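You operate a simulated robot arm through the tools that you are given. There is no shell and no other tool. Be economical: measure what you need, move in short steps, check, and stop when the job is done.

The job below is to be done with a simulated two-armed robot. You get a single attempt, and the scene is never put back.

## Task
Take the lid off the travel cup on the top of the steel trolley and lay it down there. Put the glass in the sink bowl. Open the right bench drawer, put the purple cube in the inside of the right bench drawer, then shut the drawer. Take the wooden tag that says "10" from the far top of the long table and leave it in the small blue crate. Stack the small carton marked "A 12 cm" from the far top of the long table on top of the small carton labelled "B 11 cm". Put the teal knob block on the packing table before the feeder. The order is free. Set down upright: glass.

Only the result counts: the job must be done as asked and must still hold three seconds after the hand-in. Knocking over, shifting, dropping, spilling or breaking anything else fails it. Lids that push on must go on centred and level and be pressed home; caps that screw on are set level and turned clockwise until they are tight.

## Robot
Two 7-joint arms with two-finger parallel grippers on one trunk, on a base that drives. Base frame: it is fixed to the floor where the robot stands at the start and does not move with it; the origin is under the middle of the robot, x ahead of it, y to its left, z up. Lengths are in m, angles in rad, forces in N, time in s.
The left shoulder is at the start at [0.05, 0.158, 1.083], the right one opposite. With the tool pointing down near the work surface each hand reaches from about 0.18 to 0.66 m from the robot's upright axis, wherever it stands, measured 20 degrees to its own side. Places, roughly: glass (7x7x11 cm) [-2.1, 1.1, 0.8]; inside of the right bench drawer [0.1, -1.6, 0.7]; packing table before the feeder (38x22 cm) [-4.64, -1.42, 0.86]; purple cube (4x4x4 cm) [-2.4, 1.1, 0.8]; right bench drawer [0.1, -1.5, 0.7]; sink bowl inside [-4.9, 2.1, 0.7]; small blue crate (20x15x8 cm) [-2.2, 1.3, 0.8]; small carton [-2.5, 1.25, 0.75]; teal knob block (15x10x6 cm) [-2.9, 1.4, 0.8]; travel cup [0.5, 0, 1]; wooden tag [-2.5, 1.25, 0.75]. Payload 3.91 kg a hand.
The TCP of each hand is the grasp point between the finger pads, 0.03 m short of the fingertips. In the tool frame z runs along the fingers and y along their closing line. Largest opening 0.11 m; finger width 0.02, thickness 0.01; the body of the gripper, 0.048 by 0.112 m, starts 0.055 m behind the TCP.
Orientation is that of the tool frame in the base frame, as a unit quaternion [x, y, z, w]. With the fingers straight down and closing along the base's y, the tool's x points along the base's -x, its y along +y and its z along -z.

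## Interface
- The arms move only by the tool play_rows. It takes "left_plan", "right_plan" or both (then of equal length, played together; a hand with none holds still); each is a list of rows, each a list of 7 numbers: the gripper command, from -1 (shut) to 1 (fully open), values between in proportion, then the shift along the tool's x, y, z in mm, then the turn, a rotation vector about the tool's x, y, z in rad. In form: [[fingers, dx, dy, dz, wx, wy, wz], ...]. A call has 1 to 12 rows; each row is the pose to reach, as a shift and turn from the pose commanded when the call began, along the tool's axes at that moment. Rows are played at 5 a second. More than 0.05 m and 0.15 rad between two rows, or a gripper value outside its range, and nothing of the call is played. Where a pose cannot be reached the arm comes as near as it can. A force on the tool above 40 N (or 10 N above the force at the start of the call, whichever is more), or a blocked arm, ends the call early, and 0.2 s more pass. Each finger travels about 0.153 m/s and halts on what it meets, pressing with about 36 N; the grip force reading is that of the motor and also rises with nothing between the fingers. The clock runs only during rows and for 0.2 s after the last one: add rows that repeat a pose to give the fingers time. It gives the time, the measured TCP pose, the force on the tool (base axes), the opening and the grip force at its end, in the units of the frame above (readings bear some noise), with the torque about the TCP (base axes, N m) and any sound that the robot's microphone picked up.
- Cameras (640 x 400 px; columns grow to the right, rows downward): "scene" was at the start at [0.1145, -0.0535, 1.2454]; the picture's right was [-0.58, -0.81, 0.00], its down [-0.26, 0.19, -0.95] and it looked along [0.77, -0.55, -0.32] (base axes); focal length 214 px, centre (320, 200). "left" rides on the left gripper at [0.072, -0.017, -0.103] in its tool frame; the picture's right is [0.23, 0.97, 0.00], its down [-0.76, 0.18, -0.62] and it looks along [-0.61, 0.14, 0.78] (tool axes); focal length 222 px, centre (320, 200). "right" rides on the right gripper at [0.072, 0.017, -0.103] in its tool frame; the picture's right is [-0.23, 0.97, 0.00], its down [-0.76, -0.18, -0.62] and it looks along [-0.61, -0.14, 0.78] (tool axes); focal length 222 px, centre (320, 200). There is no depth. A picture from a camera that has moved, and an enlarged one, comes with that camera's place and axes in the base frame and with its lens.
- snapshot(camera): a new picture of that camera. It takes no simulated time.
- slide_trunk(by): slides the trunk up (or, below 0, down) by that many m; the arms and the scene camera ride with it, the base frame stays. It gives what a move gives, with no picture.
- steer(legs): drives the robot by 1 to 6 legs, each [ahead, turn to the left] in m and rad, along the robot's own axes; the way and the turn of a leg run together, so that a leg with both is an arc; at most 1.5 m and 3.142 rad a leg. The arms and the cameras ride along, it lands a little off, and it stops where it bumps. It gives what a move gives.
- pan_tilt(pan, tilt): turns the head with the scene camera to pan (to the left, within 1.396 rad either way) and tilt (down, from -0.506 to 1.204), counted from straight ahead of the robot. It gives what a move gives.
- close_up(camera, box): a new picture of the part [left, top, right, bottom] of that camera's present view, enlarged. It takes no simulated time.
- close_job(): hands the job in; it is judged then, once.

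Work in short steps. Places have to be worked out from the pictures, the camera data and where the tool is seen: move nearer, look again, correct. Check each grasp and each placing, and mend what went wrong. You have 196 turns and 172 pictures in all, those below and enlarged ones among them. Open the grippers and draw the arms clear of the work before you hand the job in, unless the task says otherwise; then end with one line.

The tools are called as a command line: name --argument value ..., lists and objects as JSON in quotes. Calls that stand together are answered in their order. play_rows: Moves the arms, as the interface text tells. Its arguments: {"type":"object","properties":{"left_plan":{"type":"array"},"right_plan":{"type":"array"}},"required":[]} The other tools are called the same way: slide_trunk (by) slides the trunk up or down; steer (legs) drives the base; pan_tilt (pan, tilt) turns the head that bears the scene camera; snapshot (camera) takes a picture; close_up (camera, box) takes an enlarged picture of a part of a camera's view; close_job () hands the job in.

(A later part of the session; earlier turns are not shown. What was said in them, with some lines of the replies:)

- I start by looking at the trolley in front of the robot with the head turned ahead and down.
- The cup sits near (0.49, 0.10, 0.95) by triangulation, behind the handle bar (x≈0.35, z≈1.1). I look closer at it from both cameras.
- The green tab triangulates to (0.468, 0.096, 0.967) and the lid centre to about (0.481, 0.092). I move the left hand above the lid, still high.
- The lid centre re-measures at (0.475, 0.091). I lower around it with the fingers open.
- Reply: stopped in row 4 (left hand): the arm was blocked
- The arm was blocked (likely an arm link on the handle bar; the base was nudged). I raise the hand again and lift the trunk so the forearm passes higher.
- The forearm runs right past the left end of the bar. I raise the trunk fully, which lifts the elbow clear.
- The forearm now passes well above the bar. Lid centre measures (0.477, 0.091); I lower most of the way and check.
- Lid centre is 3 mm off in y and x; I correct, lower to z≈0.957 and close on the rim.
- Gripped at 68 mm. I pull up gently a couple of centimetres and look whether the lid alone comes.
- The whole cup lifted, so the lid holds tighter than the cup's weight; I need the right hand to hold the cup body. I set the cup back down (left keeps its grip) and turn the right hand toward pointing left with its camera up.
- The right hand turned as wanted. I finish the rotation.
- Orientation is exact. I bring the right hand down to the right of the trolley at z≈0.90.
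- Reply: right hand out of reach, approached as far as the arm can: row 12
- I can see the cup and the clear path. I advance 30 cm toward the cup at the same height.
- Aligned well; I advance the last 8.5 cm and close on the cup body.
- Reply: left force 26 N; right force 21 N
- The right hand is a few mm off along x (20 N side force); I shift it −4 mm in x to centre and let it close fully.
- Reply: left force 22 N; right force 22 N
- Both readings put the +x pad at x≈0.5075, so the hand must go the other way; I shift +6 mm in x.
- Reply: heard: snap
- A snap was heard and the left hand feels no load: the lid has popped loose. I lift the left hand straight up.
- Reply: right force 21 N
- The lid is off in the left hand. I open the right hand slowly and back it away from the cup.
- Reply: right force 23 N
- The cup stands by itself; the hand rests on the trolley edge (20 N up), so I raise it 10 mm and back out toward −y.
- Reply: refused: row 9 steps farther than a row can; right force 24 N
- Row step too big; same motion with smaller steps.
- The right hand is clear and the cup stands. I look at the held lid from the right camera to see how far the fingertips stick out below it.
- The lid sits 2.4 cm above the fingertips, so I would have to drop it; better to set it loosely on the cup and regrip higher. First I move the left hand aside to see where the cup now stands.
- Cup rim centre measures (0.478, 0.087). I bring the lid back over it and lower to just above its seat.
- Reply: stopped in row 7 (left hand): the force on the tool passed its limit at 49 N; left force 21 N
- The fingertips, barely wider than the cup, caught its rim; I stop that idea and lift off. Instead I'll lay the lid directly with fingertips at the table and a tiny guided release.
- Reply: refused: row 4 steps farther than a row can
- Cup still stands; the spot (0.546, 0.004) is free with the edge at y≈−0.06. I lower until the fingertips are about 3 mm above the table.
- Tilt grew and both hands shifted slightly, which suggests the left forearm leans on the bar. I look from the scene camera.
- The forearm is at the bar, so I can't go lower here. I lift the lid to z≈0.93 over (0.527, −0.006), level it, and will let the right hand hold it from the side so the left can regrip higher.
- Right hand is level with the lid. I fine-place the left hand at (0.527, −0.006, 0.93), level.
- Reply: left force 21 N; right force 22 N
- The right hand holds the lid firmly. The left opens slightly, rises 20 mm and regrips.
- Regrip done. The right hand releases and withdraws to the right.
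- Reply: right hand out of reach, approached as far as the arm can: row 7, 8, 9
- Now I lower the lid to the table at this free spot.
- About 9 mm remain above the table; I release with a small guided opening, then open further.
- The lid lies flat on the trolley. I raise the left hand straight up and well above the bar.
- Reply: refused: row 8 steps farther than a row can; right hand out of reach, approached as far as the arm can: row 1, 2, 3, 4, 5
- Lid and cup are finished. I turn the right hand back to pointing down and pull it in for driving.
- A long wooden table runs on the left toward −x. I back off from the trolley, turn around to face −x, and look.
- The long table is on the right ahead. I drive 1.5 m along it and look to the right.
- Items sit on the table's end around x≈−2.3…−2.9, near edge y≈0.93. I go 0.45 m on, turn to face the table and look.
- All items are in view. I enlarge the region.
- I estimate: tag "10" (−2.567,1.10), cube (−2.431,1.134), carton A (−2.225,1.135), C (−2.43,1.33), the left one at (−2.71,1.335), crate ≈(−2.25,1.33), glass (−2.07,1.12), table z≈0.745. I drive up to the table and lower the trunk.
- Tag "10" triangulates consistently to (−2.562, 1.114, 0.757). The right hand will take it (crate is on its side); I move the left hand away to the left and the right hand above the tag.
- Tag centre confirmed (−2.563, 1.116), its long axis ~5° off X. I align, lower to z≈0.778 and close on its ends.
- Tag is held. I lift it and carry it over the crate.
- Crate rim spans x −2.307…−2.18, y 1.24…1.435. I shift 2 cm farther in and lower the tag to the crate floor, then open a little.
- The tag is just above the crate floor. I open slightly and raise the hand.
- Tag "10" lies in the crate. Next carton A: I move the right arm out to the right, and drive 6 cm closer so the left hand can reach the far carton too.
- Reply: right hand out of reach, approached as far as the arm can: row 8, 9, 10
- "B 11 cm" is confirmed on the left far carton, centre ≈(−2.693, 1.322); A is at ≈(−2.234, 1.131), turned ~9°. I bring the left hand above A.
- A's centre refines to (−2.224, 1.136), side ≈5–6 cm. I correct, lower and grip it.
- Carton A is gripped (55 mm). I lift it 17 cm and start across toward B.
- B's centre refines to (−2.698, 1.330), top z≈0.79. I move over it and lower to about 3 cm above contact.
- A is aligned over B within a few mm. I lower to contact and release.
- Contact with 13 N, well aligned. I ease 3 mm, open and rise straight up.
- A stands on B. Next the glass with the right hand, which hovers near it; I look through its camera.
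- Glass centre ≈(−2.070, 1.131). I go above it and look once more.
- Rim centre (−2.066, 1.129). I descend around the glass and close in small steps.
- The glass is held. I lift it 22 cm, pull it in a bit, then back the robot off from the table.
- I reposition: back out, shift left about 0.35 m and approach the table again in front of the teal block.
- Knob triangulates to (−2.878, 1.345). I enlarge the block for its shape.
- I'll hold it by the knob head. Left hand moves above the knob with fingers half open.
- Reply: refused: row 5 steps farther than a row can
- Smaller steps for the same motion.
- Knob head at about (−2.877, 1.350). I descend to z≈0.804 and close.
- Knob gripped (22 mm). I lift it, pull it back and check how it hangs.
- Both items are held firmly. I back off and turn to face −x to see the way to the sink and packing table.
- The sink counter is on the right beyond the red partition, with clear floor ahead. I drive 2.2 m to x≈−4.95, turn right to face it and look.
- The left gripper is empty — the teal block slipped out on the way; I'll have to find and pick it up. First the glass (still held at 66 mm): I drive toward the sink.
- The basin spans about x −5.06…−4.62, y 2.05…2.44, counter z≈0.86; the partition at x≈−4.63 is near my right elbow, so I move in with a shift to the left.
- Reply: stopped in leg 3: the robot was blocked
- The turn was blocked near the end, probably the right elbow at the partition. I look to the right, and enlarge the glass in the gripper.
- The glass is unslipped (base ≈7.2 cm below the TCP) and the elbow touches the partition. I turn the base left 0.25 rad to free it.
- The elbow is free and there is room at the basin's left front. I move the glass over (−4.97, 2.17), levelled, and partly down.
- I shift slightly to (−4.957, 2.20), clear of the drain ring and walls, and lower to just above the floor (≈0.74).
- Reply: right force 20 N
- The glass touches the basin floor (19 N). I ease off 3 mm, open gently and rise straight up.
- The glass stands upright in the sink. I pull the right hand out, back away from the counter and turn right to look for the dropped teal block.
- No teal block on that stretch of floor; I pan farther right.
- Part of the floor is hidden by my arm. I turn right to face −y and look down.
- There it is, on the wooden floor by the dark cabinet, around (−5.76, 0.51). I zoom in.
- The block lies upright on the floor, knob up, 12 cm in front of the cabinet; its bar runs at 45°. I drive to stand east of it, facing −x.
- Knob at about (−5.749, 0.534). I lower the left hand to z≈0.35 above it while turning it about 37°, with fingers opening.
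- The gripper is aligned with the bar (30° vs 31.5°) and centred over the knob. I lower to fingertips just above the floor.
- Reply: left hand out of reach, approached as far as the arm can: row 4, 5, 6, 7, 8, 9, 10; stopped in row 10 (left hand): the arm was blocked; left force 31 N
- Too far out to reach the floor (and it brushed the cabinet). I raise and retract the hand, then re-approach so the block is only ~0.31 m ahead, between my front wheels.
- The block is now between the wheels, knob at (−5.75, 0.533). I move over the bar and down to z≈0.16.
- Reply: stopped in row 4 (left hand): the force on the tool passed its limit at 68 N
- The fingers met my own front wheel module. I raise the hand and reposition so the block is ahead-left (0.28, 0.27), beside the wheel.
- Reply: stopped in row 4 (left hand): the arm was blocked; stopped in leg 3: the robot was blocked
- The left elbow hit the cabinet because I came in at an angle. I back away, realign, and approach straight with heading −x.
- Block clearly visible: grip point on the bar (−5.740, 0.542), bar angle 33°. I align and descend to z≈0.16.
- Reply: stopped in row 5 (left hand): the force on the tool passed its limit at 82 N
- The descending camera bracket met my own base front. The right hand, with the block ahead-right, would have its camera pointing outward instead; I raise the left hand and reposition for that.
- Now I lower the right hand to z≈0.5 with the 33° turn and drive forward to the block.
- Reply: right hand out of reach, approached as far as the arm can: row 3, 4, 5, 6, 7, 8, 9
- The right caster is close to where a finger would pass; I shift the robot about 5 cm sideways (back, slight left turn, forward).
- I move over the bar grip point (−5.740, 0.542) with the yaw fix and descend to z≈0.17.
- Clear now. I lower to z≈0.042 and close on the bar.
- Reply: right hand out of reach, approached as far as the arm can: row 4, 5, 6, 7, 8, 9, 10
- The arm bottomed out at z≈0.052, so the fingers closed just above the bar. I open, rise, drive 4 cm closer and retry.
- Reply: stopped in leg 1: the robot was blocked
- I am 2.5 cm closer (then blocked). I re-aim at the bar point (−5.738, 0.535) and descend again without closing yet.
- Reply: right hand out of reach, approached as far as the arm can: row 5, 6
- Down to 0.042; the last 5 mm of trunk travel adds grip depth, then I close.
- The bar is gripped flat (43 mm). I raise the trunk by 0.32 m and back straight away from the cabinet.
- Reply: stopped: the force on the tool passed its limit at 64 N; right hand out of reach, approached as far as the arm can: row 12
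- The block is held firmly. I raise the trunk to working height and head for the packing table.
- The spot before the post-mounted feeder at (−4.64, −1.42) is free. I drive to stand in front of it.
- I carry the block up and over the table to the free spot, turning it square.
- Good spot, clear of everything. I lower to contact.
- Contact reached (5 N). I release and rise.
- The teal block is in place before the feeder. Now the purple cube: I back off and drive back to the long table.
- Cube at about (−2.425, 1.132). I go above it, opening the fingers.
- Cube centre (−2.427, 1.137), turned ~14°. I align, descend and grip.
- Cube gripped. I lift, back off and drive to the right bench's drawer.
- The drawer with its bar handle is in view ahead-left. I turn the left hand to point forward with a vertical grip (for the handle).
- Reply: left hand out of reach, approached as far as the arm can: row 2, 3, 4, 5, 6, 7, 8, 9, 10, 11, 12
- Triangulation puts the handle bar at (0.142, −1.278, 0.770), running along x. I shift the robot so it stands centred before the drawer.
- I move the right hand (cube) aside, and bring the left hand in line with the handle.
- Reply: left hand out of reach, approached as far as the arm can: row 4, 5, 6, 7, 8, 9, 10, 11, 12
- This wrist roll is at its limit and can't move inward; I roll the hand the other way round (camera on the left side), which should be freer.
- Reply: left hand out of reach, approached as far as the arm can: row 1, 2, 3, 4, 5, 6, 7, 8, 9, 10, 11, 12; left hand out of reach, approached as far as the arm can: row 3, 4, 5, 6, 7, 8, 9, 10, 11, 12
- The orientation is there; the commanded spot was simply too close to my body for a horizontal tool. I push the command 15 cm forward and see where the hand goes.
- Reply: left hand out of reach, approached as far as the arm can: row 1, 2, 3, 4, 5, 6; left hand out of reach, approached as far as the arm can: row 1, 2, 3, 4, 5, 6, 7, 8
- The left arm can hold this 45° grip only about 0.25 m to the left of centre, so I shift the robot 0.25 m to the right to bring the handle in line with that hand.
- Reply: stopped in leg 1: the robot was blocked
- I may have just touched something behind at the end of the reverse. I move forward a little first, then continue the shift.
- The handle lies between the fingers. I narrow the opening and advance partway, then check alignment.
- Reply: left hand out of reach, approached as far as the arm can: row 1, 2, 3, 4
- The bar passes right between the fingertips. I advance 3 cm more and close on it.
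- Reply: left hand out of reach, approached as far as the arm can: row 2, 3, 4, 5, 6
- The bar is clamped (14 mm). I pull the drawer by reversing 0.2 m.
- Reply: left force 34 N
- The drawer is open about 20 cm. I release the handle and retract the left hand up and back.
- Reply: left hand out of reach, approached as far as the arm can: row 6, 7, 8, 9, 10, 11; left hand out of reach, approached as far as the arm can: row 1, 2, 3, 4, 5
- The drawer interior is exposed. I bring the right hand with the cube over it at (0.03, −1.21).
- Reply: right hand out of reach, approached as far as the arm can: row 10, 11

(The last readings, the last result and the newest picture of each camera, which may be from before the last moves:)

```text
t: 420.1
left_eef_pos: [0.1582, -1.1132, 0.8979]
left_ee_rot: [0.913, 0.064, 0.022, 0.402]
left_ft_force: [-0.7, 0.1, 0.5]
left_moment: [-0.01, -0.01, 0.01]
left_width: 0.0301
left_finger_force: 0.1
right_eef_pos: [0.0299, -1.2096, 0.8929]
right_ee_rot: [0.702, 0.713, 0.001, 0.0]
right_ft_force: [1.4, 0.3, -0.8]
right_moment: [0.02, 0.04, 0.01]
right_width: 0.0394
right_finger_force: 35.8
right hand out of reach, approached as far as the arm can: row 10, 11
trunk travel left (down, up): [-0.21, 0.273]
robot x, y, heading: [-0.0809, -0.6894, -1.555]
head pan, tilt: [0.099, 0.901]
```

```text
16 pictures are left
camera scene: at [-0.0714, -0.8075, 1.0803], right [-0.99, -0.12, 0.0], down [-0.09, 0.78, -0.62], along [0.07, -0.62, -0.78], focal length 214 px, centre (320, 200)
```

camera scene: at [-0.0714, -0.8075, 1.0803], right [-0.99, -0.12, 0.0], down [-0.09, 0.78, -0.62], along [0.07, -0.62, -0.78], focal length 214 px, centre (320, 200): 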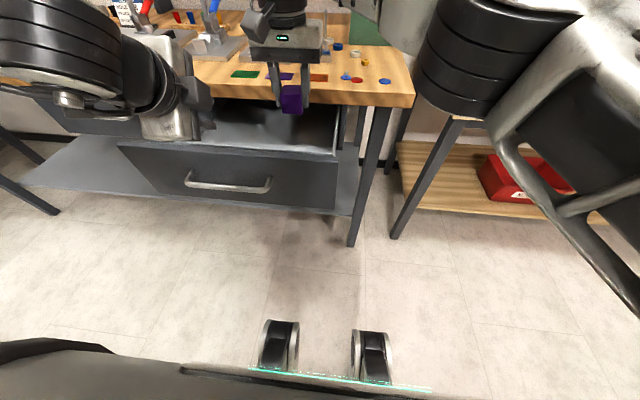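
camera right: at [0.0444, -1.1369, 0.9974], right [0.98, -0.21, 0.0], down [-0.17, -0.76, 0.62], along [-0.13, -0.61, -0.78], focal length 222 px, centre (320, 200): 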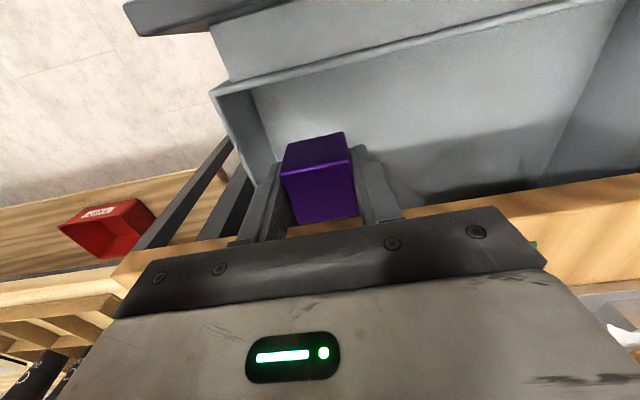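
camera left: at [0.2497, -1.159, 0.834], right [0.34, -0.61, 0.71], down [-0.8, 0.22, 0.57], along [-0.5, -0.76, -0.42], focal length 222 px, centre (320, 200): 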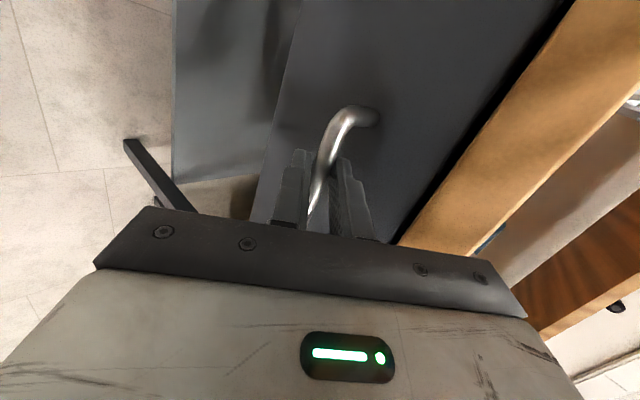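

I nudge 2 cm left and 1 cm toward me for wall clearance and lower the cube into the drawer.

play_rows --right_plan '[[-1, 10, 20, 0, 0, 0, 0], [-1, 10, 20, 40, 0, 0, 0], [-1, 10, 20, 80, 0, 0, 0], [-1, 10, 20, 110, 0, 0, 0], [-1, 10, 20, 122, 0, 0, 0], [-1, 10, 20, 131, 0, 0, 0], [-1, 10, 20, 131, 0, 0, 0]]'

snapshot --camera "right"

```text
t: 421.6
left_eef_pos: [0.1577, -1.1131, 0.8984]
left_ee_rot: [0.913, 0.065, 0.022, 0.402]
left_ft_force: [-0.8, 1.1, -0.2]
left_moment: [0.01, 0.03, 0.01]
left_width: 0.0303
left_finger_force: 0.1
right_eef_pos: [0.0512, -1.1986, 0.7602]
right_ee_rot: [0.701, 0.713, 0.001, 0.002]
right_ft_force: [0.3, 0.7, -1.0]
right_moment: [0.0, 0.01, 0.01]
right_width: 0.0397
right_finger_force: 36.1
right hand out of reach, approached as far as the arm can: row 1
trunk travel left (down, up): [-0.21, 0.273]
robot x, y, heading: [-0.0819, -0.6949, -1.556]
head pan, tilt: [0.099, 0.901]
```

```text
15 pictures are left
camera right: at [0.065, -1.1256, 0.8655], right [0.98, -0.21, 0.0], down [-0.17, -0.77, 0.62], along [-0.13, -0.61, -0.78], focal length 222 px, centre (320, 200)
```

right: 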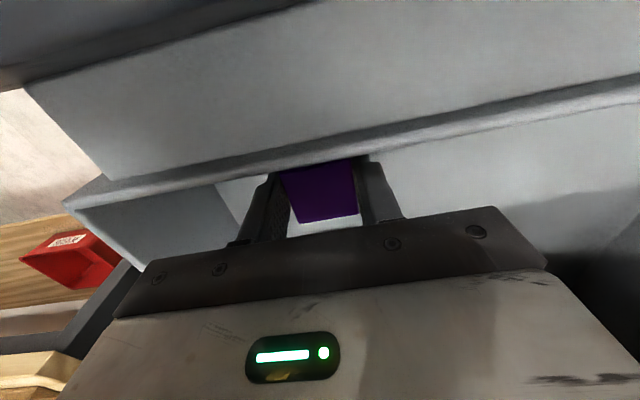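

The cube is inside the drawer. I lower gently until it touches the floor.

play_rows --right_plan '[[-1, 0, 0, 5, 0, 0, 0], [-1, 0, 0, 10, 0, 0, 0], [-1, 0, 0, 15, 0, 0, 0], [-1, 0, 0, 18, 0, 0, 0]]'

```text
t: 422.6
left_eef_pos: [0.1575, -1.1128, 0.8987]
left_ee_rot: [0.913, 0.065, 0.022, 0.402]
left_ft_force: [-0.3, -0.2, 0.1]
left_moment: [0.01, -0.01, 0.01]
left_width: 0.03
left_finger_force: 0.1
right_eef_pos: [0.0487, -1.198, 0.7432]
right_ee_rot: [0.702, 0.713, 0.001, 0.0]
right_ft_force: [-0.3, 0.1, -1.0]
right_moment: [0.03, 0.01, -0.01]
right_width: 0.0395
right_finger_force: 35.9
trunk travel left (down, up): [-0.21, 0.273]
robot x, y, heading: [-0.0772, -0.6934, -1.551]
head pan, tilt: [0.099, 0.901]
```

play_rows --right_plan '[[-1, 0, 0, 5, 0, 0, 0], [-1, 0, 0, 10, 0, 0, 0], [-1, 0, 0, 14, 0, 0, 0], [-1, 0, 0, 14, 0, 0, 0]]'

```text
t: 423.6
left_eef_pos: [0.1567, -1.1114, 0.8992]
left_ee_rot: [0.913, 0.066, 0.022, 0.402]
left_ft_force: [-0.2, 0.1, 0.6]
left_moment: [0.01, 0.01, 0.0]
left_width: 0.0301
left_finger_force: 0.0
right_eef_pos: [0.0494, -1.1979, 0.7335]
right_ee_rot: [0.702, 0.712, 0.0, 0.003]
right_ft_force: [0.8, -1.6, 23.4]
right_moment: [-0.1, 0.59, -0.01]
right_width: 0.04
right_finger_force: 36.8
trunk travel left (down, up): [-0.21, 0.273]
robot x, y, heading: [-0.0831, -0.6925, -1.554]
head pan, tilt: [0.099, 0.901]
```

Touchdown. I ease, open slightly and lift the hand straight out.

play_rows --right_plan '[[-1, 0, 0, -4, 0, 0, 0], [-0.15, 0, 0, -4, 0, 0, 0], [-0.05, 0, 0, -4, 0, 0, 0], [-0.05, 0, 0, -4, 0, 0, 0], [-0.05, 0, 0, -45, 0, 0, 0], [-0.05, 0, 0, -90, 0, 0, 0], [-0.05, 0, 0, -135, 0, 0, 0], [-0.05, 0, 0, -180, 0, 0, 0], [-0.05, 0, 0, -225, 0, 0, 0]]'

snapshot --camera "right"

```text
t: 425.6
left_eef_pos: [0.1574, -1.1123, 0.8978]
left_ee_rot: [0.912, 0.066, 0.022, 0.404]
left_ft_force: [-0.2, -0.3, -0.3]
left_moment: [-0.01, 0.02, 0.0]
left_width: 0.03
left_finger_force: 0.0
right_eef_pos: [0.0376, -1.1955, 0.9304]
right_ee_rot: [0.701, 0.713, 0.001, 0.002]
right_ft_force: [-0.3, 0.1, 0.5]
right_moment: [-0.02, 0.01, 0.02]
right_width: 0.0522
right_finger_force: 0.1
right hand out of reach, approached as far as the arm can: row 8, 9
trunk travel left (down, up): [-0.21, 0.273]
robot x, y, heading: [-0.0783, -0.6914, -1.56]
head pan, tilt: [0.099, 0.901]
```

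```text
14 pictures are left
camera right: at [0.0521, -1.1225, 1.0352], right [0.98, -0.21, 0.0], down [-0.17, -0.76, 0.62], along [-0.13, -0.61, -0.78], focal length 222 px, centre (320, 200)
```

right: 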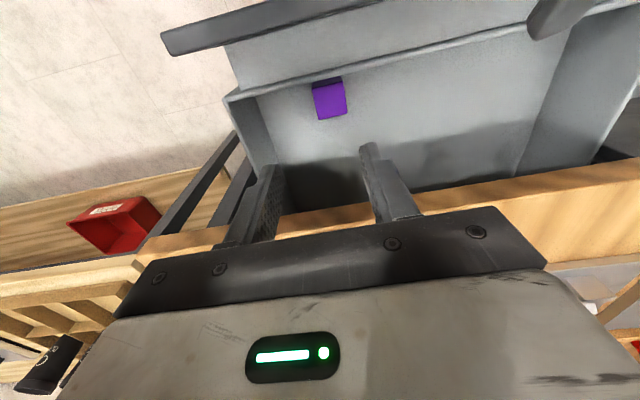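

The purple cube lies in the drawer. I back up to where I released the handle, to regrip it and push the drawer shut.

steer --legs '[[-0.26, 0.05]]'

play_rows --left_plan '[[-0.05, -40, 0, 0, 0, 0, 0], [-0.05, -80, 0, 0, 0, 0, 0], [-0.05, -120, 0, 0, 0, 0, 0], [-0.05, -160, 0, 0, 0, 0, 0], [-0.05, -200, 0, 0, 0, 0, 0], [-0.05, -203, -15, 40, 0, 0, 0], [-0.05, -205, -29, 80, 0, 0, 0], [-0.05, -208, -42, 120, 0, 0, 0], [-0.05, -211, -57, 160, 0, 0, 0], [-0.05, -215, -77, 195, 0, 0, 0], [-0.05, -215, -77, 198, 0, 0, 0], [-0.05, -215, -77, 198, 0, 0, 0]]'

snapshot --camera "left"

```text
t: 427.5
left_eef_pos: [0.1674, -0.8365, 0.8987]
left_ee_rot: [0.911, 0.086, 0.031, 0.402]
left_ft_force: [-0.8, -0.5, 0.8]
left_moment: [0.01, 0.01, 0.0]
left_width: 0.0303
left_finger_force: 0.0
right_eef_pos: [0.0519, -0.9258, 0.9283]
right_ee_rot: [0.684, 0.729, 0.0, 0.002]
right_ft_force: [-0.4, 0.0, -0.4]
right_moment: [0.02, 0.0, 0.01]
right_width: 0.0523
right_finger_force: 0.0
trunk travel left (down, up): [-0.21, 0.273]
robot x, y, heading: [-0.0882, -0.4304, -1.507]
head pan, tilt: [0.099, 0.901]
```

```text
t: 430.1
left_eef_pos: [-0.0313, -0.9705, 0.7109]
left_ee_rot: [0.911, 0.087, 0.032, 0.401]
left_ft_force: [-0.1, -0.2, 0.0]
left_moment: [-0.02, 0.0, 0.0]
left_width: 0.0524
left_finger_force: 0.1
right_eef_pos: [0.0507, -0.9258, 0.9309]
right_ee_rot: [0.684, 0.73, 0.001, 0.002]
right_ft_force: [0.5, 0.0, -0.1]
right_moment: [0.01, -0.02, -0.02]
right_width: 0.0524
right_finger_force: 0.0
trunk travel left (down, up): [-0.21, 0.273]
robot x, y, heading: [-0.0901, -0.4279, -1.501]
head pan, tilt: [0.099, 0.901]
```

```text
13 pictures are left
camera left: at [0.0236, -0.8696, 0.7671], right [0.35, -0.6, 0.72], down [-0.8, 0.19, 0.56], along [-0.48, -0.77, -0.42], focal length 222 px, centre (320, 200)
```

left: 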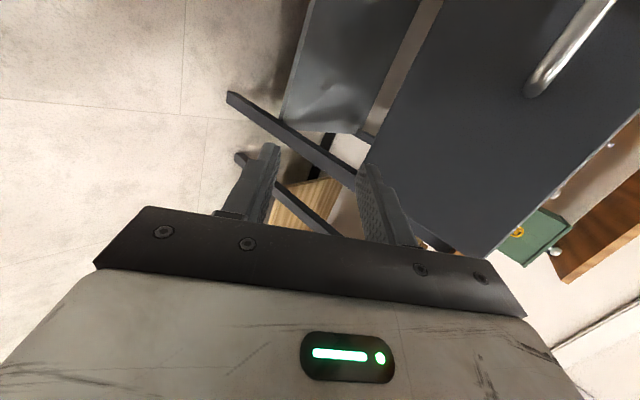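

The hand now follows freely but is 15 cm right of the bar and low. I move it to the pre-grasp point before the bar.

play_rows --left_plan '[[-0.05, 0, 30, -20, 0, 0, 0], [-0.05, 20, 65, -25, 0, 0, 0], [-0.05, 50, 95, -25, 0, 0, 0], [-0.05, 85, 120, -25, 0, 0, 0], [-0.05, 120, 126, -25, 0, 0, 0], [-0.05, 134, 126, -25, 0, 0, 0], [-0.05, 134, 126, -25, 0, 0, 0]]'

snapshot --camera "left"

```text
t: 431.0
left_eef_pos: [0.0206, -0.9991, 0.7925]
left_ee_rot: [0.917, 0.073, 0.026, 0.392]
left_ft_force: [-15.8, 1.4, -1.8]
left_moment: [-0.28, -1.76, 1.31]
left_width: 0.0525
left_finger_force: 0.0
right_eef_pos: [0.0584, -0.9244, 0.9332]
right_ee_rot: [0.68, 0.733, 0.004, 0.015]
right_ft_force: [15.4, -1.9, 1.4]
right_moment: [-0.04, -0.43, -0.08]
right_width: 0.0445
right_finger_force: 0.0
trunk travel left (down, up): [-0.21, 0.273]
robot x, y, heading: [-0.0899, -0.4284, -1.51]
head pan, tilt: [0.099, 0.901]
stopped in row 4 (left hand): the force on the tool passed its limit at 55 N (the readings are from after the stop); the commanded pose is now the measured one
```

```text
12 pictures are left
camera left: at [0.0781, -0.9023, 0.8512], right [0.34, -0.63, 0.7], down [-0.8, 0.21, 0.57], along [-0.5, -0.75, -0.43], focal length 222 px, centre (320, 200)
```

left: 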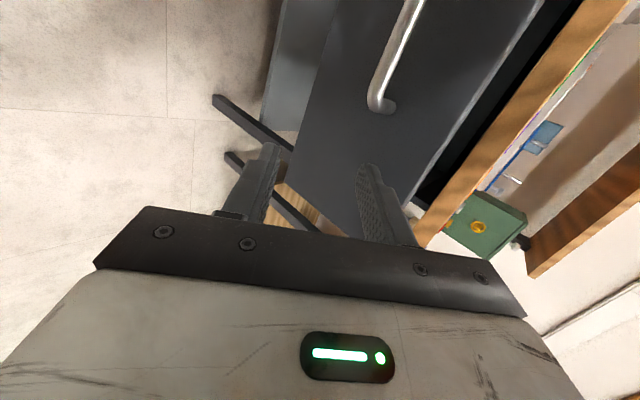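

The left wrist touched the right hand, which I forgot there. I raise the right hand and move it off to the right.

play_rows --right_plan '[[0, 0, 8, -20, 0, 0, 0], [0, 0, 8, -60, 0, 0, 0], [0, 0, 8, -100, 0, 0, 0], [0, 0, 8, -140, 0, 0, 0], [0, 0, 8, -180, 0, 0, 0], [0, 20, 0, -200, 0, 0, 0], [0, 20, -40, -200, 0, 0, 0], [0, 20, -85, -200, 0, 0, 0], [0, 20, -130, -200, 0, 0, 0], [0, 20, -175, -200, 0, 0, 0], [0, 20, -220, -200, 0, 0, 0], [0, 20, -265, -200, 0, 0, 0]]'

```text
t: 433.6
left_eef_pos: [0.0238, -1.001, 0.7933]
left_ee_rot: [0.916, 0.076, 0.028, 0.393]
left_ft_force: [0.4, 0.9, -0.3]
left_moment: [-0.03, 0.0, 0.01]
left_width: 0.0525
left_finger_force: 0.0
right_eef_pos: [-0.2144, -0.9196, 1.1286]
right_ee_rot: [0.682, 0.732, 0.002, 0.015]
right_ft_force: [-0.9, 0.5, -0.8]
right_moment: [-0.01, 0.01, -0.02]
right_width: 0.0551
right_finger_force: 0.0
right hand out of reach, approached as far as the arm can: row 1, 2, 3, 4, 5, 6, 7, 8
trunk travel left (down, up): [-0.21, 0.273]
robot x, y, heading: [-0.089, -0.4296, -1.506]
head pan, tilt: [0.099, 0.901]
```

Now the left hand goes to the pre-grasp point at x≈0.125.

play_rows --left_plan '[[-0.05, 20, 15, -5, 0, 0, 0], [-0.05, 50, 30, 0, 0, 0, 0], [-0.05, 80, 39, 2, 0, 0, 0], [-0.05, 97, 39, 2, 0, 0, 0], [-0.05, 97, 39, 2, 0, 0, 0]]'

snapshot --camera "left"

```text
t: 434.8
left_eef_pos: [0.1251, -1.0128, 0.8211]
left_ee_rot: [0.916, 0.076, 0.027, 0.393]
left_ft_force: [-0.2, -0.3, 0.0]
left_moment: [0.01, 0.02, -0.01]
left_width: 0.0526
left_finger_force: 0.0
right_eef_pos: [-0.2141, -0.9206, 1.1284]
right_ee_rot: [0.682, 0.731, 0.002, 0.015]
right_ft_force: [-0.4, 0.2, 0.6]
right_moment: [0.0, -0.01, 0.02]
right_width: 0.055
right_finger_force: 0.1
trunk travel left (down, up): [-0.21, 0.273]
robot x, y, heading: [-0.0875, -0.433, -1.507]
head pan, tilt: [0.099, 0.901]
```

```text
11 pictures are left
camera left: at [0.1815, -0.9143, 0.8794], right [0.34, -0.62, 0.7], down [-0.8, 0.2, 0.57], along [-0.5, -0.75, -0.43], focal length 222 px, centre (320, 200)
```

left: 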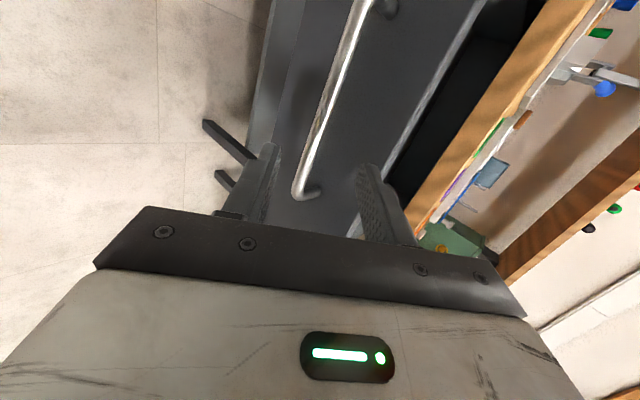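

The bar is between the fingers. I advance 6 cm along the tool and close on it.

play_rows --left_plan '[[-0.05, 5, 0, 20, 0, 0, 0], [-0.05, 10, -2, 40, 0, 0, 0], [-0.05, 10, -4, 60, 0, 0, 0], [-0.05, 10, -4, 60, 0, 0, 0], [-1, 10, -4, 60, 0, 0, 0], [-1, 10, -4, 60, 0, 0, 0], [-1, 10, -4, 60, 0, 0, 0]]'

```text
t: 436.4
left_eef_pos: [0.1399, -1.052, 0.7738]
left_ee_rot: [0.915, 0.076, 0.028, 0.396]
left_ft_force: [3.9, -2.5, 13.1]
left_moment: [-0.13, -0.71, -0.9]
left_width: 0.0137
left_finger_force: 44.9
right_eef_pos: [-0.2144, -0.9193, 1.1288]
right_ee_rot: [0.682, 0.731, 0.002, 0.014]
right_ft_force: [-0.2, -0.5, 1.4]
right_moment: [-0.03, -0.01, 0.0]
right_width: 0.0552
right_finger_force: 0.1
trunk travel left (down, up): [-0.21, 0.273]
robot x, y, heading: [-0.0917, -0.4332, -1.504]
head pan, tilt: [0.099, 0.901]
```

Bar gripped again. I push the drawer shut by driving forward 0.21 m.

steer --legs '[[0.21, 0]]'

pan_tilt --pan 0.1 --tilt 0.75

snapshot --camera "scene"

```text
t: 438.1
left_eef_pos: [0.1425, -1.2615, 0.7742]
left_ee_rot: [0.916, 0.071, 0.019, 0.394]
left_ft_force: [-29.8, -1.6, 5.4]
left_moment: [-0.07, -0.15, -1.28]
left_width: 0.0139
left_finger_force: 44.9
right_eef_pos: [-0.2044, -1.1291, 1.1274]
right_ee_rot: [0.682, 0.731, 0.003, 0.015]
right_ft_force: [0.4, 0.4, 0.4]
right_moment: [-0.03, -0.02, 0.0]
right_width: 0.0551
right_finger_force: 0.2
trunk travel left (down, up): [-0.21, 0.273]
robot x, y, heading: [-0.0789, -0.6379, -1.51]
head pan, tilt: [0.099, 0.901]
```

```text
t: 438.8
left_eef_pos: [0.1417, -1.2624, 0.7746]
left_ee_rot: [0.916, 0.07, 0.018, 0.394]
left_ft_force: [-4.2, -5.1, 2.5]
left_moment: [-0.09, -1.14, -0.39]
left_width: 0.0135
left_finger_force: 44.7
right_eef_pos: [-0.2019, -1.1298, 1.1265]
right_ee_rot: [0.683, 0.73, 0.002, 0.015]
right_ft_force: [0.7, -0.2, 0.2]
right_moment: [0.02, 0.01, 0.0]
right_width: 0.055
right_finger_force: 0.0
trunk travel left (down, up): [-0.21, 0.273]
robot x, y, heading: [-0.0794, -0.6376, -1.512]
head pan, tilt: [0.099, 0.75]
```

```text
10 pictures are left
camera scene: at [-0.0631, -0.76, 1.0922], right [-0.99, -0.16, 0.0], down [-0.11, 0.67, -0.73], along [0.12, -0.72, -0.68], focal length 214 px, centre (320, 200)
```

scene: 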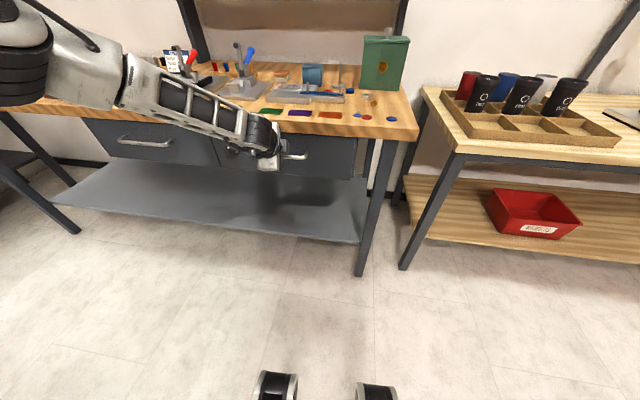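

The drawer is flush again. I open the fingers a little and withdraw the left hand along its axis.

play_rows --left_plan '[[-0.5, 0, 0, 0, 0, 0, 0], [-0.45, 0, 0, 0, 0, 0, 0], [-0.45, 0, 0, -30, 0, 0, 0], [-0.45, 0, 0, -70, 0, 0, 0], [-0.45, 0, 0, -110, 0, 0, 0], [-0.45, 0, 0, -140, 0, 0, 0]]'

steer --legs '[[-0.2, 0]]'

close_up --camera "scene" --box '[60, 60, 440, 260]'

```text
t: 440.2
left_eef_pos: [0.1312, -1.1603, 0.8691]
left_ee_rot: [0.916, 0.072, 0.018, 0.393]
left_ft_force: [0.3, -1.2, 0.4]
left_moment: [0.01, 0.02, -0.04]
left_width: 0.0302
left_finger_force: 0.2
right_eef_pos: [-0.2022, -1.1297, 1.1287]
right_ee_rot: [0.683, 0.73, 0.002, 0.015]
right_ft_force: [0.8, 0.0, 0.4]
right_moment: [-0.02, 0.0, 0.01]
right_width: 0.0549
right_finger_force: 0.1
trunk travel left (down, up): [-0.21, 0.273]
robot x, y, heading: [-0.0762, -0.6378, -1.505]
head pan, tilt: [0.099, 0.75]
```

```text
t: 441.8
left_eef_pos: [0.1196, -0.9578, 0.8697]
left_ee_rot: [0.916, 0.074, 0.019, 0.393]
left_ft_force: [-1.3, -0.1, -0.1]
left_moment: [-0.03, 0.0, -0.02]
left_width: 0.0303
left_finger_force: 0.0
right_eef_pos: [-0.213, -0.9261, 1.128]
right_ee_rot: [0.681, 0.732, 0.003, 0.014]
right_ft_force: [0.5, 0.1, -0.3]
right_moment: [0.01, -0.02, 0.02]
right_width: 0.055
right_finger_force: 0.0
trunk travel left (down, up): [-0.21, 0.273]
robot x, y, heading: [-0.0879, -0.4369, -1.502]
head pan, tilt: [0.099, 0.75]
```

```text
1.68 times, centred on (250, 160) of scene
camera zoom: at [-0.0749, -0.5564, 1.0923], right [-0.99, -0.16, 0.0], down [-0.11, 0.67, -0.73], along [0.12, -0.72, -0.68], focal length 361 px, centre (438, 267)
```

zoom: 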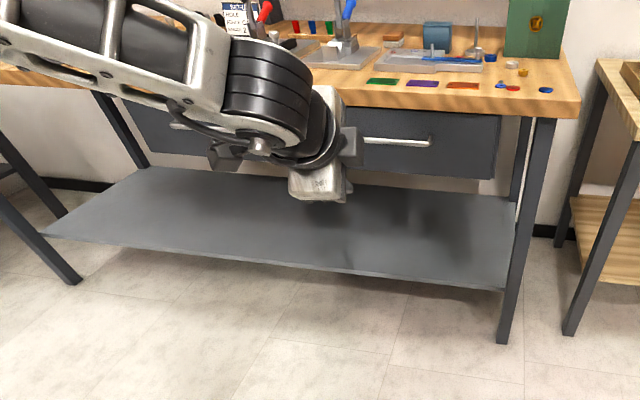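

The drawer is shut. Finally I check that the trolley, cup and lid are undisturbed, by turning slightly left and panning.

steer --legs '[[0, 0.3]]'

pan_tilt --pan 1.39 --tilt 0.35

snapshot --camera "scene"

```text
t: 443.2
left_eef_pos: [0.2653, -0.8713, 0.8687]
left_ee_rot: [0.895, 0.211, 0.078, 0.386]
left_ft_force: [0.4, 0.5, -0.1]
left_moment: [0.01, 0.02, 0.03]
left_width: 0.0303
left_finger_force: 0.1
right_eef_pos: [-0.0603, -0.94, 1.1283]
right_ee_rot: [0.563, 0.826, 0.004, 0.014]
right_ft_force: [0.2, -0.3, -0.4]
right_moment: [0.02, 0.0, -0.03]
right_width: 0.055
right_finger_force: 0.0
trunk travel left (down, up): [-0.21, 0.273]
robot x, y, heading: [-0.0878, -0.4338, -1.208]
head pan, tilt: [0.099, 0.75]
```

```text
t: 444.6
left_eef_pos: [0.2652, -0.8707, 0.8698]
left_ee_rot: [0.895, 0.21, 0.079, 0.385]
left_ft_force: [-0.7, 0.3, -0.3]
left_moment: [0.02, 0.02, -0.01]
left_width: 0.0303
left_finger_force: 0.1
right_eef_pos: [-0.0616, -0.9408, 1.1284]
right_ee_rot: [0.564, 0.826, 0.004, 0.014]
right_ft_force: [0.0, 0.6, 0.1]
right_moment: [0.0, -0.01, -0.01]
right_width: 0.055
right_finger_force: 0.0
trunk travel left (down, up): [-0.21, 0.273]
robot x, y, heading: [-0.0893, -0.4349, -1.201]
head pan, tilt: [1.389, 0.351]
```

```text
8 pictures are left
camera scene: at [0.0147, -0.455, 1.1278], right [0.18, -0.98, 0.0], down [-0.34, -0.06, -0.94], along [0.92, 0.17, -0.34], focal length 214 px, centre (320, 200)
```

scene: 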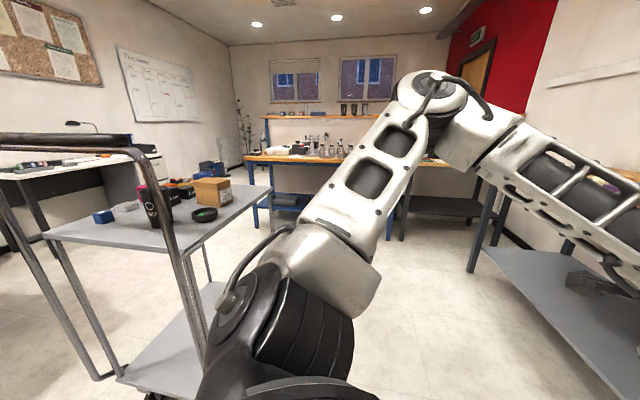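

Cup and lid are on the trolley unmoved (lid still at ≈(0.53, −0.01)). I open both grippers fully; the arms are clear of all work.

play_rows --left_plan '[[0.5, 0, 0, 0, 0, 0, 0], [1, 0, 0, 0, 0, 0, 0], [1, 0, 0, 0, 0, 0, 0]]' --right_plan '[[0.5, 0, 0, 0, 0, 0, 0], [1, 0, 0, 0, 0, 0, 0], [1, 0, 0, 0, 0, 0, 0]]'

```text
t: 445.4
left_eef_pos: [0.2654, -0.8716, 0.8694]
left_ee_rot: [0.895, 0.21, 0.078, 0.386]
left_ft_force: [1.0, 0.2, 0.1]
left_moment: [0.01, -0.03, 0.01]
left_width: 0.11
left_finger_force: 0.1
right_eef_pos: [-0.0612, -0.9404, 1.1275]
right_ee_rot: [0.564, 0.826, 0.005, 0.014]
right_ft_force: [0.2, 0.3, -0.4]
right_moment: [0.01, -0.02, -0.01]
right_width: 0.11
right_finger_force: 0.1
trunk travel left (down, up): [-0.21, 0.273]
robot x, y, heading: [-0.0848, -0.4347, -1.205]
head pan, tilt: [1.389, 0.351]
```

All six parts are done as checked in the pictures; I hand the job in.

close_job

```text
The job is handed in.
```

All six tasks were completed and I handed the job in. The teal knob block slipped from the gripper once and fell to the floor; I picked it up (it lay upright) and put it before the feeder.
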